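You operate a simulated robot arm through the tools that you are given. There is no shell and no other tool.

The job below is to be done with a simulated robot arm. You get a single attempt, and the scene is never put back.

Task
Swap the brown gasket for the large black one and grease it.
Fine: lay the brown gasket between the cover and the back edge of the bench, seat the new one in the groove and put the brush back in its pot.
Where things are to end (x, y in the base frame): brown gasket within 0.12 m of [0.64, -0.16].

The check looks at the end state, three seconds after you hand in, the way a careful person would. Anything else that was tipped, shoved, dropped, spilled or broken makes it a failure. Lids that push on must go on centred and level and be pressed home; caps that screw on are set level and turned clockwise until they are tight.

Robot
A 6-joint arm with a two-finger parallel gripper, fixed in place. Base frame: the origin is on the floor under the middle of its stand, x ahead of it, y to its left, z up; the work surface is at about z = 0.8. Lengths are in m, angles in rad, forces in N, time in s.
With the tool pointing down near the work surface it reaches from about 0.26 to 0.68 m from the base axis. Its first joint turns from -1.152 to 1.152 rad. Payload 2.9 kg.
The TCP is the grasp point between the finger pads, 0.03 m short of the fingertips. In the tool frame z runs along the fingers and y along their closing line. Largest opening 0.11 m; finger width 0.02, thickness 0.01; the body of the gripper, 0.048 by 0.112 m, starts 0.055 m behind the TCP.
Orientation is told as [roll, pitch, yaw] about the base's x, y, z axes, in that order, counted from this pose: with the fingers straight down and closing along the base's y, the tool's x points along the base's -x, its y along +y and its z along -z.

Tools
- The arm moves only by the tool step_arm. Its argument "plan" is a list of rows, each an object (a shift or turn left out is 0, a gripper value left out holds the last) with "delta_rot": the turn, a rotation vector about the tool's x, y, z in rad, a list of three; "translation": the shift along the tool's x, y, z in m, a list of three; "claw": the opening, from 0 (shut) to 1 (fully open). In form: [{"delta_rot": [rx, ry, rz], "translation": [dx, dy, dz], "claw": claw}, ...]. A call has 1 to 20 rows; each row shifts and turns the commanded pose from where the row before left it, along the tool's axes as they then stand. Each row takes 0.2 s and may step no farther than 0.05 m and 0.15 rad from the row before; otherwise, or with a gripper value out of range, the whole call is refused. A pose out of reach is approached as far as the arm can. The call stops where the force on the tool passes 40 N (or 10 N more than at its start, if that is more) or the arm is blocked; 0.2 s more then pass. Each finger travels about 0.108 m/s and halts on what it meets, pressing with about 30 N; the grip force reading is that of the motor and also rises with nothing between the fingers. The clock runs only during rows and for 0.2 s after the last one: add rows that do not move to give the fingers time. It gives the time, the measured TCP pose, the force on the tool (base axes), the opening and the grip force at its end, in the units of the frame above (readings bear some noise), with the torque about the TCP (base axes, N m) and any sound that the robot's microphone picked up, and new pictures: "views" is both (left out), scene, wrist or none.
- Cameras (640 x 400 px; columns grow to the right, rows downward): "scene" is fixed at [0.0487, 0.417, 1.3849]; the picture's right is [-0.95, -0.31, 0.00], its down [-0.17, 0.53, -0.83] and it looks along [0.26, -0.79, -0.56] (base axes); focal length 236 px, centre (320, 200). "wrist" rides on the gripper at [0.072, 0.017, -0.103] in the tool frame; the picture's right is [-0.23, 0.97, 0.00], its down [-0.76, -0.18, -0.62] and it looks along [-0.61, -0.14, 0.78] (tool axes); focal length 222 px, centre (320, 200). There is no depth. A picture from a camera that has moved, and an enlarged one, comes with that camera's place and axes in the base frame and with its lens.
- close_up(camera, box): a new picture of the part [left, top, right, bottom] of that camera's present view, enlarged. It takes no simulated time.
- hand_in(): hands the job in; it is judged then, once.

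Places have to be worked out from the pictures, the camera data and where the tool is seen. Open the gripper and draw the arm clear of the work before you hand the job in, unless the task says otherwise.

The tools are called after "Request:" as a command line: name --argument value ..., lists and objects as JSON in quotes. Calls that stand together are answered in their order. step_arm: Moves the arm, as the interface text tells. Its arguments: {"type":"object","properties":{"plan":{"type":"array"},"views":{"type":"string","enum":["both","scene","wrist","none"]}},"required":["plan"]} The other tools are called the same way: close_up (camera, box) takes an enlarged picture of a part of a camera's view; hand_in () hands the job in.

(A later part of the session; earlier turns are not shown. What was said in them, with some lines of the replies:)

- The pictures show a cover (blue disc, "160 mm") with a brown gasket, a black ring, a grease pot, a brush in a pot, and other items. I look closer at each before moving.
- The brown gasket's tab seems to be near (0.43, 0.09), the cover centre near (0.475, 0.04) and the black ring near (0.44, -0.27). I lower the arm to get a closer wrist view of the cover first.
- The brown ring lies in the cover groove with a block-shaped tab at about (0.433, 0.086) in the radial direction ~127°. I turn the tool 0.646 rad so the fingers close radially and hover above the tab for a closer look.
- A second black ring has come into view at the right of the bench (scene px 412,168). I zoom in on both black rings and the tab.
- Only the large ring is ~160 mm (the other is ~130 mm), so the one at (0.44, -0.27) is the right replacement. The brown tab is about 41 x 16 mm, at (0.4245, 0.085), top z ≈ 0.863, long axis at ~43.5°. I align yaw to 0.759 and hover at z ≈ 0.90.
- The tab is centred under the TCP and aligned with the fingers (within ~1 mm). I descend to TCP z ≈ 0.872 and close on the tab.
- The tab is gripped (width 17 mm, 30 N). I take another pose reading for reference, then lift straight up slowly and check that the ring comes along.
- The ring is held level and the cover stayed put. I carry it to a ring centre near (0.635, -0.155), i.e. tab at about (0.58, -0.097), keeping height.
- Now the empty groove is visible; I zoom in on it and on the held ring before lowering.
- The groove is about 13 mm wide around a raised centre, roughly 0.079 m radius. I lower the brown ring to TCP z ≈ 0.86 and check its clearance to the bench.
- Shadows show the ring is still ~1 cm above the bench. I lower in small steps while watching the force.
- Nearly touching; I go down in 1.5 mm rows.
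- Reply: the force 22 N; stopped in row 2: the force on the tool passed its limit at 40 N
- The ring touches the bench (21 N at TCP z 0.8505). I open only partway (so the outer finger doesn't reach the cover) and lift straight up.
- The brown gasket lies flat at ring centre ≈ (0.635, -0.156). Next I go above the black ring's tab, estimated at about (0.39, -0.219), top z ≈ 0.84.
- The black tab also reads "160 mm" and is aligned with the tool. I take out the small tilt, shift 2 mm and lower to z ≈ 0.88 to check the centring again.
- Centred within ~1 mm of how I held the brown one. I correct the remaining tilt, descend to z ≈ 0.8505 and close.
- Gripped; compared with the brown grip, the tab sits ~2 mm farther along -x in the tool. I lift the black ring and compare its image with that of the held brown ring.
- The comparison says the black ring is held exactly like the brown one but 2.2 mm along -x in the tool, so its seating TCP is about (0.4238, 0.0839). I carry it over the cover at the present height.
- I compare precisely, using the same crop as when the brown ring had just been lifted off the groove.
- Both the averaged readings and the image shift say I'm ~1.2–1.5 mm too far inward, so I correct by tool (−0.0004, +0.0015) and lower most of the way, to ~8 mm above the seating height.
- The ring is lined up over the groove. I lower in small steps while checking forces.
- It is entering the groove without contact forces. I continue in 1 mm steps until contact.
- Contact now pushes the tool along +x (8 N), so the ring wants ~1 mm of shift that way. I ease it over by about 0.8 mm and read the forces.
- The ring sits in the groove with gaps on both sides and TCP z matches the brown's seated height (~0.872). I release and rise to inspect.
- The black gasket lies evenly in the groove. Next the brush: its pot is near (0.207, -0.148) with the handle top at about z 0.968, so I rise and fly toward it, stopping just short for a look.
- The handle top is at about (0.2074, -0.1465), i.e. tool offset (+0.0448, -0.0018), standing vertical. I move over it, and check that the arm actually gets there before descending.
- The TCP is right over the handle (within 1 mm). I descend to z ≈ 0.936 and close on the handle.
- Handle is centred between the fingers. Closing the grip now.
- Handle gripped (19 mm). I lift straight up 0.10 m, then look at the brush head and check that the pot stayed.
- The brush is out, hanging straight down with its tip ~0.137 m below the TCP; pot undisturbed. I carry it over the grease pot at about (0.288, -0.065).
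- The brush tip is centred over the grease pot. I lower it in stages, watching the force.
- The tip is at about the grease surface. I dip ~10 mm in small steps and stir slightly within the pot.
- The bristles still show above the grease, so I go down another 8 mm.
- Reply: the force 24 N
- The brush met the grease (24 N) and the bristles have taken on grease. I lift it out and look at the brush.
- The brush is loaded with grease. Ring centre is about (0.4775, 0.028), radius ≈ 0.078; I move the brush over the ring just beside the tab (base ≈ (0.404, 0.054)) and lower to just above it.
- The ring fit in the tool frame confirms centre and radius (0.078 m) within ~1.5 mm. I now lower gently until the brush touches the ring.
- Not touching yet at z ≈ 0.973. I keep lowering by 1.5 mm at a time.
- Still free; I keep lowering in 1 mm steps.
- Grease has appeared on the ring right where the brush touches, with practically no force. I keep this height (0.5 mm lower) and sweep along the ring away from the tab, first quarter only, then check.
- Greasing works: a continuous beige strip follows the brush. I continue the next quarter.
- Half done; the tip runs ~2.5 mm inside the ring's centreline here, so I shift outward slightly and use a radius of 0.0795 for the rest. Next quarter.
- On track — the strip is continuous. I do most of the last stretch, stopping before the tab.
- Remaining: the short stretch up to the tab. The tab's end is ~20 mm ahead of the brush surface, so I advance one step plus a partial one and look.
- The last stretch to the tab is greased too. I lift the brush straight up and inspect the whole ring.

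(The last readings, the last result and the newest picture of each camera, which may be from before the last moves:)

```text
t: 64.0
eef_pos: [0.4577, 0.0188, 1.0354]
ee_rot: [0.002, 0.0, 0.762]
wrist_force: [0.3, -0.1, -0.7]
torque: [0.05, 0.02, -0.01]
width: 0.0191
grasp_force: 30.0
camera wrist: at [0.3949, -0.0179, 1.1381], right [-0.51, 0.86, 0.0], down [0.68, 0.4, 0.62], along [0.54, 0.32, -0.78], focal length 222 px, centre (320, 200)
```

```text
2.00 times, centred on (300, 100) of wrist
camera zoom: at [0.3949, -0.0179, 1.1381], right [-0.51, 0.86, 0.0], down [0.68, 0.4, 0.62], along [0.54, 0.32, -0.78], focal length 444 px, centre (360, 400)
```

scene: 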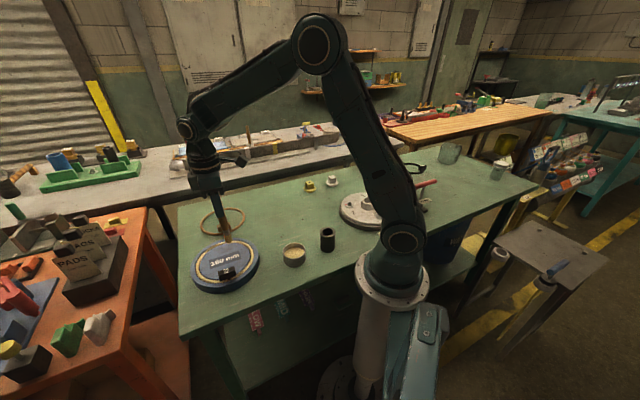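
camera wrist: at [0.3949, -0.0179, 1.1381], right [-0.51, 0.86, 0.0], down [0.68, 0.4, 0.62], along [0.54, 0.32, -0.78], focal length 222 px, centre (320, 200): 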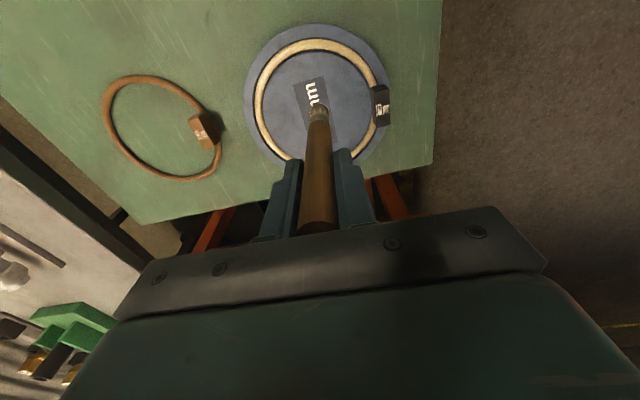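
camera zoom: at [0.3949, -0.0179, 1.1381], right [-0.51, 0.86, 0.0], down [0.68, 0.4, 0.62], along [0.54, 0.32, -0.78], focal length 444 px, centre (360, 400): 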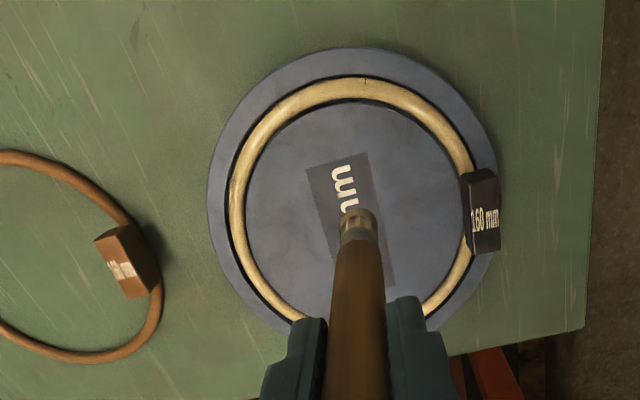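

The whole ring is greased evenly up to both sides of the tab. Now I bring the brush back above its pot (tool shift +0.2995, +0.0525), with the tip well above everything.

Request:
step_arm --plan '[{"translation": [0, 0, -0.02]}, {"translation": [0.0428, 0.0075, 0]}, {"translation": [0.0428, 0.0075, 0]}, {"translation": [0.0428, 0.0075, 0]}, {"translation": [0.0428, 0.0075, 0]}, {"translation": [0.0428, 0.0075, 0]}, {"translation": [0.0428, 0.0075, 0]}, {"translation": [0.0427, 0.0075, 0]}, {}, {}]'

Request:
close_up --camera "wrist" --box '[220, 20, 420, 180]'

Request:
close_up --camera "scene" --box '[260, 150, 380, 270]'

Request:
step_arm --plan '[{}]' --views "none"

```text
t: 66.2
eef_pos: [0.2049, -0.1505, 1.0552]
ee_rot: [0.002, 0.002, 0.761]
wrist_force: [-0.5, -0.5, -0.2]
torque: [-0.02, 0.03, 0.02]
width: 0.0192
grasp_force: 30.0
camera wrist: at [0.142, -0.1864, 1.1588], right [-0.51, 0.86, 0.0], down [0.68, 0.4, 0.62], along [0.54, 0.32, -0.78], focal length 222 px, centre (320, 200)
```

scene: 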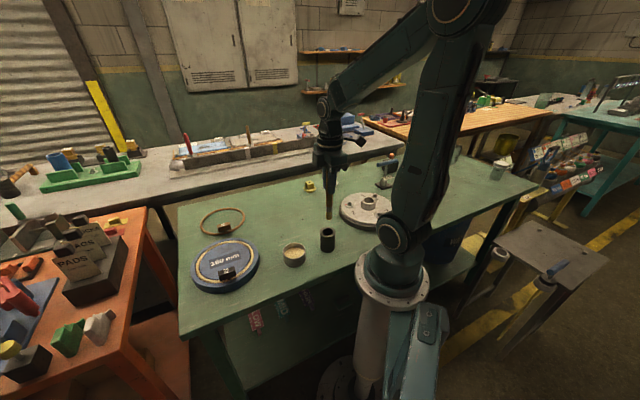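
wrist: 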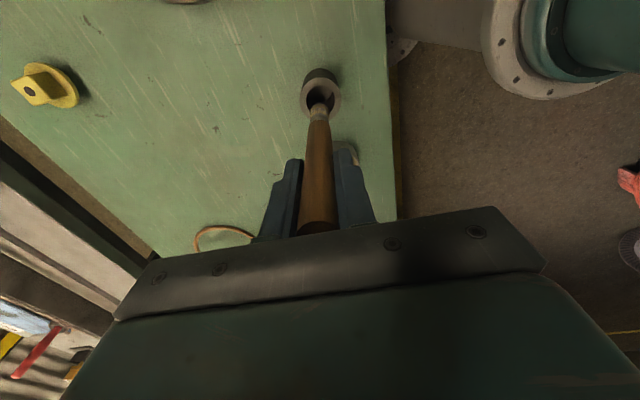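

```text
2.50 times, centred on (320, 100) of wrist
camera zoom: at [0.142, -0.1864, 1.1588], right [-0.51, 0.86, 0.0], down [0.68, 0.4, 0.62], along [0.54, 0.32, -0.78], focal length 555 px, centre (320, 450)
```

zoom: 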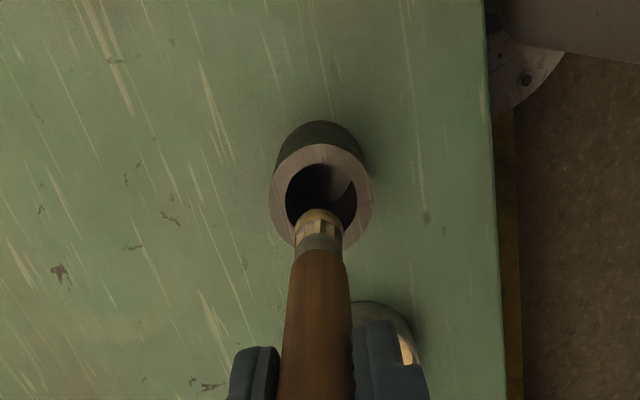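

```text
3.33 times, centred on (320, 210) of scene
camera zoom: at [0.0486, 0.4169, 1.3849], right [-0.95, -0.31, 0.0], down [-0.17, 0.53, -0.83], along [0.26, -0.79, -0.56], focal length 787 px, centre (320, 167)
```

zoom: 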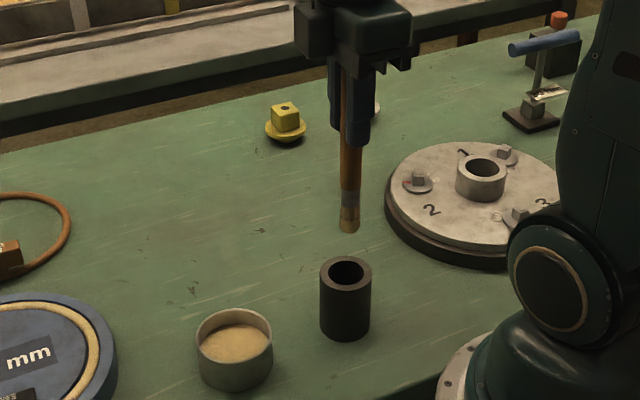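

```text
t: 66.6
eef_pos: [0.206, -0.1505, 1.0559]
ee_rot: [0.001, 0.0, 0.761]
wrist_force: [-0.2, 0.5, 0.2]
torque: [0.02, -0.01, 0.0]
width: 0.0191
grasp_force: 30.1
```

The brush is centred over its pot within ~1 mm. I lower it in, checking forces on the way.

Request:
step_arm --plan '[{"translation": [0, 0, 0.025]}, {"translation": [0, 0, 0.025]}, {"translation": [0, 0, 0.025]}, {"translation": [0, 0, 0.025]}, {"translation": [0, 0, 0.009]}, {}]'

Request:
close_up --camera "wrist" --box '[220, 20, 420, 180]'

Request:
close_up --camera "scene" --box '[260, 150, 380, 270]'

```text
t: 68.0
eef_pos: [0.2072, -0.1482, 0.9459]
ee_rot: [0.002, 0.002, 0.762]
wrist_force: [-0.5, 0.1, -0.8]
torque: [0.0, -0.01, 0.03]
width: 0.0191
grasp_force: 30.3
camera wrist: at [0.1425, -0.1855, 1.0495], right [-0.51, 0.86, 0.0], down [0.68, 0.4, 0.62], along [0.54, 0.32, -0.78], focal length 222 px, centre (320, 200)
```

scene: 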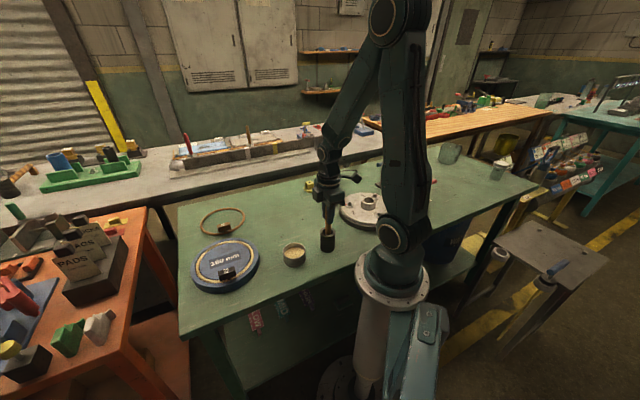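
wrist: 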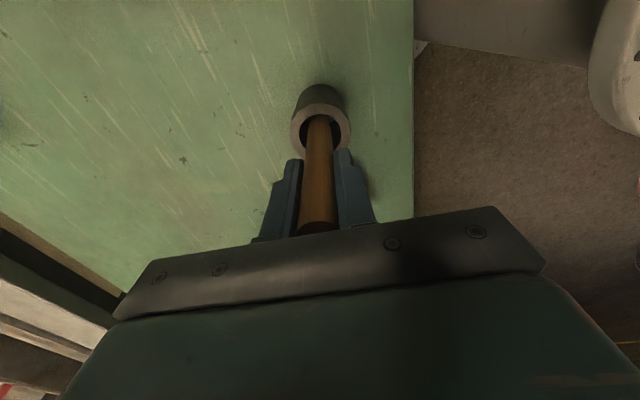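

```text
2.50 times, centred on (320, 100) of wrist
camera zoom: at [0.1425, -0.1855, 1.0495], right [-0.51, 0.86, 0.0], down [0.68, 0.4, 0.62], along [0.54, 0.32, -0.78], focal length 555 px, centre (320, 450)
```

zoom: 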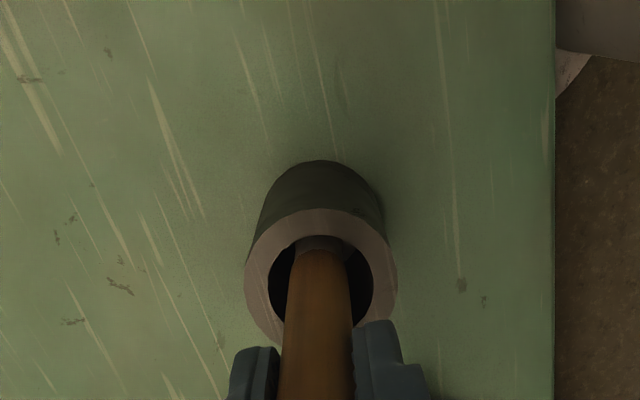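

```text
3.33 times, centred on (320, 210) of scene
camera zoom: at [0.0487, 0.4169, 1.3849], right [-0.95, -0.31, 0.0], down [-0.17, 0.53, -0.83], along [0.26, -0.79, -0.56], focal length 787 px, centre (320, 167)
```

zoom: 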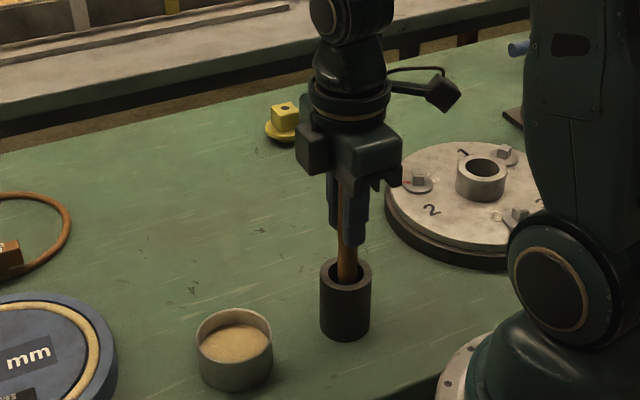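

The brush is in the pot, ~9 mm above its original depth. I lower the rest in small steps until it just rests on the pot floor.

Request:
step_arm --plan '[{"translation": [0, 0, 0.003]}, {"translation": [0, 0, 0.003]}, {"translation": [0, 0, 0.0015]}, {}]' --views "none"

Request:
step_arm --plan '[{"translation": [0, 0, 0.001]}, {}]' --views "none"

```text
t: 69.0
eef_pos: [0.2061, -0.1486, 0.939]
ee_rot: [0.002, 0.0, 0.761]
wrist_force: [-0.4, 0.2, -0.8]
torque: [0.03, -0.01, -0.01]
width: 0.0191
grasp_force: 29.7
```

```text
t: 69.6
eef_pos: [0.2051, -0.1489, 0.9373]
ee_rot: [0.002, -0.001, 0.76]
wrist_force: [0.1, -0.5, -0.7]
torque: [-0.01, 0.03, -0.01]
width: 0.0193
grasp_force: 29.8
```

Request:
step_arm --plan '[{"translation": [0, 0, 0.001]}, {}]' --views "none"

Request:
step_arm --plan '[{"translation": [0, 0, 0.0008]}, {}]' --views "none"

```text
t: 70.2
eef_pos: [0.2058, -0.1488, 0.9368]
ee_rot: [0.001, 0.0, 0.76]
wrist_force: [-0.1, 0.7, -0.2]
torque: [-0.02, -0.02, -0.02]
width: 0.0189
grasp_force: 29.8
```

```text
t: 70.8
eef_pos: [0.2042, -0.1486, 0.9364]
ee_rot: [0.002, -0.001, 0.76]
wrist_force: [-0.9, 0.1, -1.3]
torque: [-0.04, 0.02, 0.02]
width: 0.0191
grasp_force: 30.2
```

Still no contact at z ≈ 0.936; I continue with 1 mm steps.

Request:
step_arm --plan '[{"translation": [0, 0, 0.001]}, {}]' --views "none"

Request:
step_arm --plan '[{"translation": [0, 0, 0.001]}, {}]' --views "none"

```text
t: 71.4
eef_pos: [0.2051, -0.1484, 0.9346]
ee_rot: [0.0, 0.0, 0.759]
wrist_force: [-1.2, 0.1, 23.7]
torque: [0.06, 0.26, -0.01]
width: 0.0194
grasp_force: 30.0
```

```text
t: 72.0
eef_pos: [0.2059, -0.1482, 0.9346]
ee_rot: [0.0, 0.001, 0.761]
wrist_force: [-0.6, 0.3, 23.0]
torque: [-0.05, 0.01, 0.03]
width: 0.019
grasp_force: 30.3
```

The brush now stands on the pot floor (23 N). I back off 2 mm to relieve the force, open the fingers and rise straight up.

Request:
step_arm --plan '[{"translation": [0, 0, -0.002]}, {}, {"claw": 0.3}, {"claw": 0.6}, {"claw": 0.6}, {"claw": 0.6}, {}]'

Request:
close_up --camera "wrist" --box '[220, 20, 420, 180]'

Request:
close_up --camera "scene" --box '[260, 150, 380, 270]'

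```text
t: 73.6
eef_pos: [0.2041, -0.1483, 0.9365]
ee_rot: [0.002, 0.0, 0.761]
wrist_force: [-0.2, -0.7, -0.1]
torque: [0.0, 0.0, -0.02]
width: 0.066
grasp_force: 0.1
camera wrist: at [0.1421, -0.1846, 1.0392], right [-0.51, 0.86, 0.0], down [0.68, 0.4, 0.62], along [0.54, 0.32, -0.78], focal length 222 px, centre (320, 200)
```

scene: 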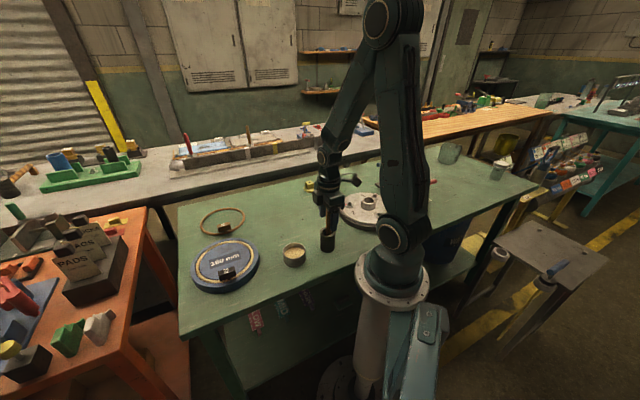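
wrist: 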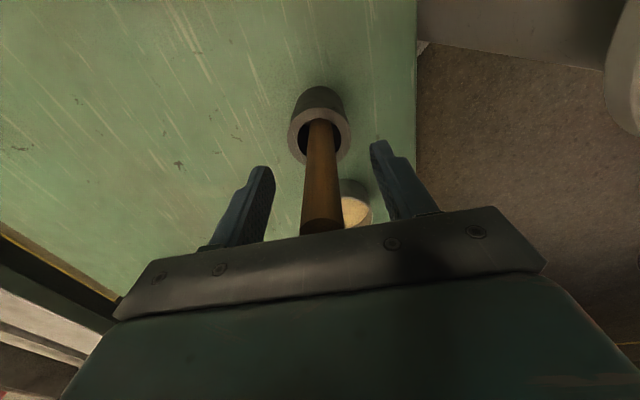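

```text
2.50 times, centred on (320, 100) of wrist
camera zoom: at [0.1421, -0.1846, 1.0392], right [-0.51, 0.86, 0.0], down [0.68, 0.4, 0.62], along [0.54, 0.32, -0.78], focal length 555 px, centre (320, 450)
```

zoom: 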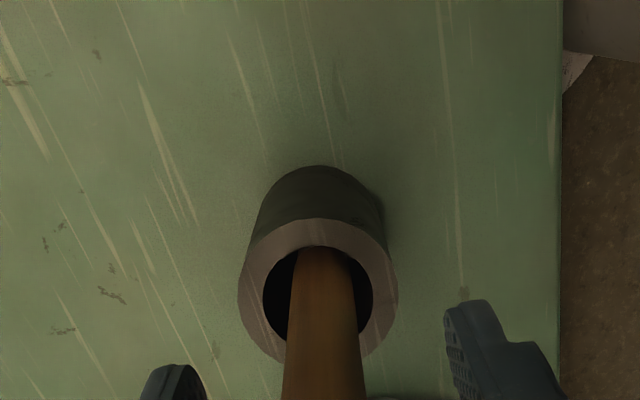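

```text
3.33 times, centred on (320, 210) of scene
camera zoom: at [0.0487, 0.417, 1.3849], right [-0.95, -0.31, 0.0], down [-0.17, 0.53, -0.83], along [0.26, -0.79, -0.56], focal length 787 px, centre (320, 167)
```

zoom: 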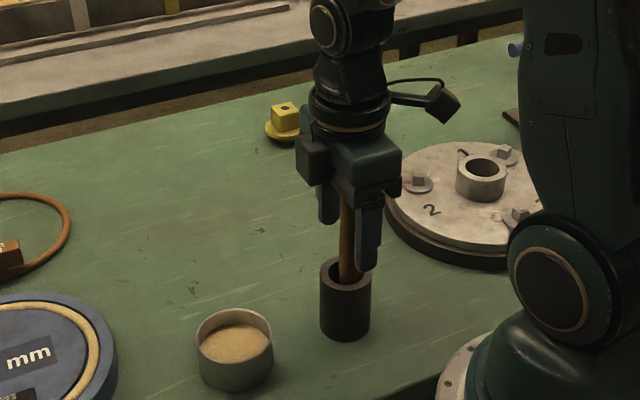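

The brush stands freely in its pot. I rise straight up and draw the arm clear, then check everything.

Request:
step_arm --plan '[{"claw": 1.0}, {}, {"translation": [0, 0, -0.03]}, {"translation": [0, 0, -0.04]}, {"translation": [0, 0, -0.04]}, {"translation": [0, 0, -0.04]}, {"translation": [-0.03, 0, -0.035]}, {"translation": [-0.035, 0, -0.035]}, {"translation": [-0.035, 0, -0.02]}, {}, {}]'

Request:
close_up --camera "scene" --box '[170, 160, 370, 310]'

Request:
close_up --camera "scene" --box '[185, 215, 275, 295]'

Request:
close_up --camera "scene" --box '[290, 190, 370, 260]'

```text
t: 76.0
eef_pos: [0.2791, -0.0796, 1.1759]
ee_rot: [0.003, 0.002, 0.758]
wrist_force: [0.4, 0.2, 0.6]
torque: [0.06, 0.0, 0.01]
width: 0.1102
grasp_force: 0.0
camera wrist: at [0.216, -0.1166, 1.2781], right [-0.51, 0.86, 0.0], down [0.68, 0.4, 0.62], along [0.54, 0.32, -0.78], focal length 222 px, centre (320, 200)
```

scene: 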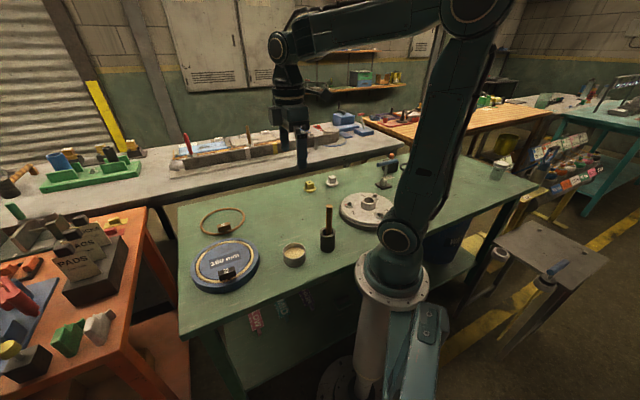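
wrist: 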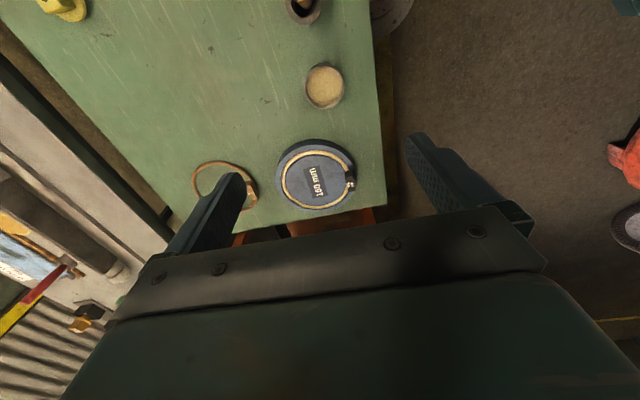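

```text
2.67 times, centred on (270, 235) of scene
camera zoom: at [0.0487, 0.417, 1.3849], right [-0.95, -0.31, 0.0], down [-0.17, 0.53, -0.83], along [0.26, -0.79, -0.56], focal length 630 px, centre (453, 107)
```

zoom: 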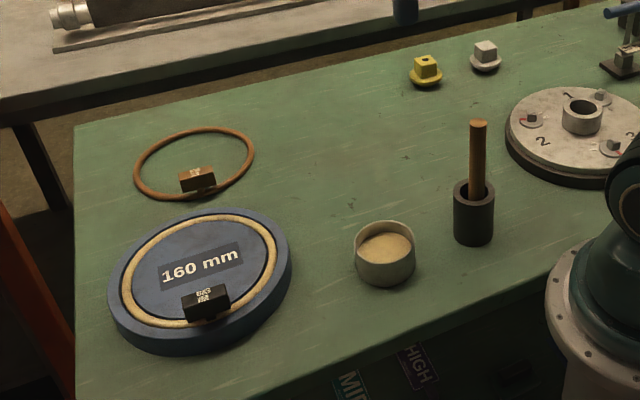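

```text
5.00 times, centred on (230, 255) of scene
camera zoom: at [0.0487, 0.417, 1.3849], right [-0.95, -0.31, 0.0], down [-0.17, 0.53, -0.83], along [0.26, -0.79, -0.56], focal length 1181 px, centre (770, -75)
```

zoom: 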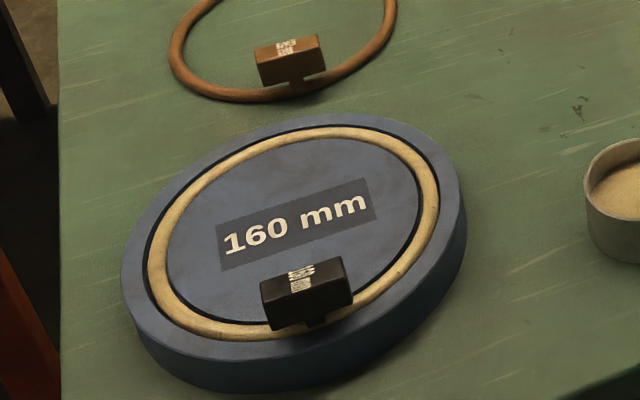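

```text
5.71 times, centred on (330, 225) of scene
camera zoom: at [0.0487, 0.417, 1.3849], right [-0.95, -0.31, 0.0], down [-0.17, 0.53, -0.83], along [0.26, -0.79, -0.56], focal length 1350 px, centre (263, 57)
```

zoom: 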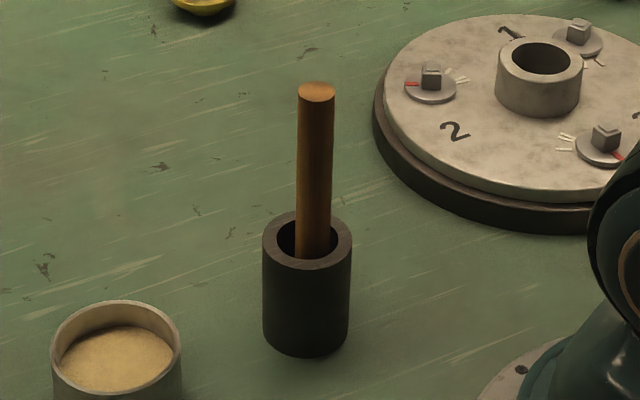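

Everything sits where it should: brush in its pot, brown gasket behind the cover, others untouched. A last close look from the wrist camera to confirm the seating before handing in.

Request:
close_up --camera "wrist" --box '[260, 120, 380, 220]'

Request:
close_up --camera "wrist" --box '[180, 0, 400, 130]'

Request:
close_up --camera "scene" --box '[205, 250, 265, 295]'

```text
4.00 times, centred on (320, 170) of wrist
camera zoom: at [0.216, -0.1166, 1.2781], right [-0.51, 0.86, 0.0], down [0.68, 0.4, 0.62], along [0.54, 0.32, -0.78], focal length 888 px, centre (320, 320)
```

zoom: 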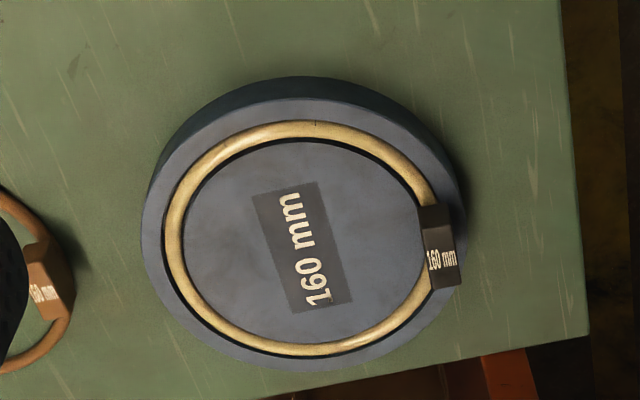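

```text
2.91 times, centred on (290, 65) of wrist
camera zoom: at [0.216, -0.1166, 1.2781], right [-0.51, 0.86, 0.0], down [0.68, 0.4, 0.62], along [0.54, 0.32, -0.78], focal length 646 px, centre (407, 593)
```

zoom: 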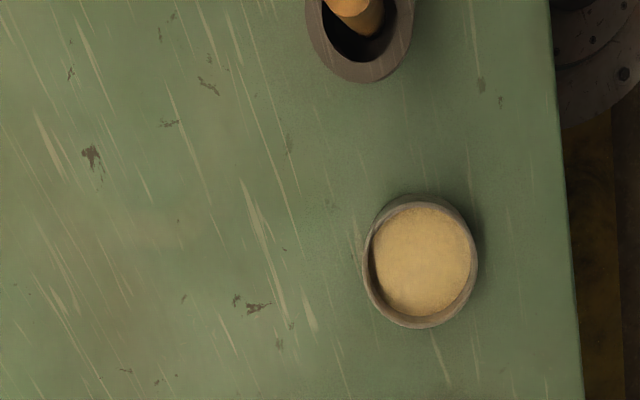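

```text
8.89 times, centred on (235, 272) of scene
camera zoom: at [0.0487, 0.417, 1.3849], right [-0.95, -0.31, 0.0], down [-0.17, 0.53, -0.83], along [0.26, -0.79, -0.56], focal length 2099 px, centre (1076, -444)
```

zoom: 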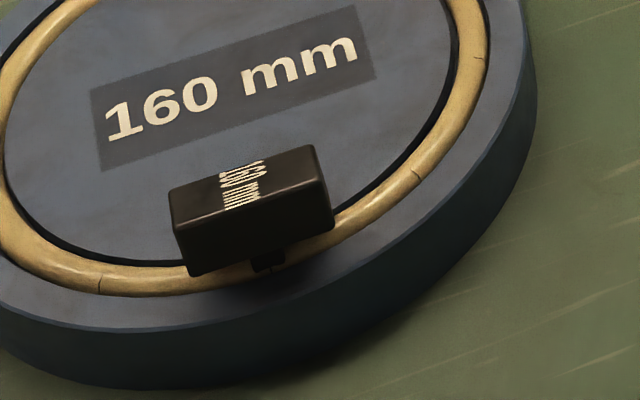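

The black 160 mm gasket sits level and concentric in the groove and is greased all round. The brush stands in its pot, the brown gasket is at about (0.635, -0.156), and the open gripper is well above the work. I hand in.

Request:
hand_in

```text
The job is handed in.
```

The gasket swap is finished and handed in; the check's verdict hasn't come back.

- **Black gasket:** I used the large one marked 160 mm, which matches the cover. It sits level in the groove, at the same height the brown one did.
- **Grease:** the camera shows a continuous strip around the whole ring, up to both sides of the tab.
- **Brown gasket:** it lies flat between the cover and the back edge, centred at about (0.635, -0.156). That is roughly 1 cm from the target point.
- **Brush:** it is back upright in its pot, resting on the bottom.
- **Everything else:** I saw nothing moved, tipped or spilled in the final pictures. The gripper is open and the arm is well above the bench.

I did not press the black gasket down separately after releasing it.
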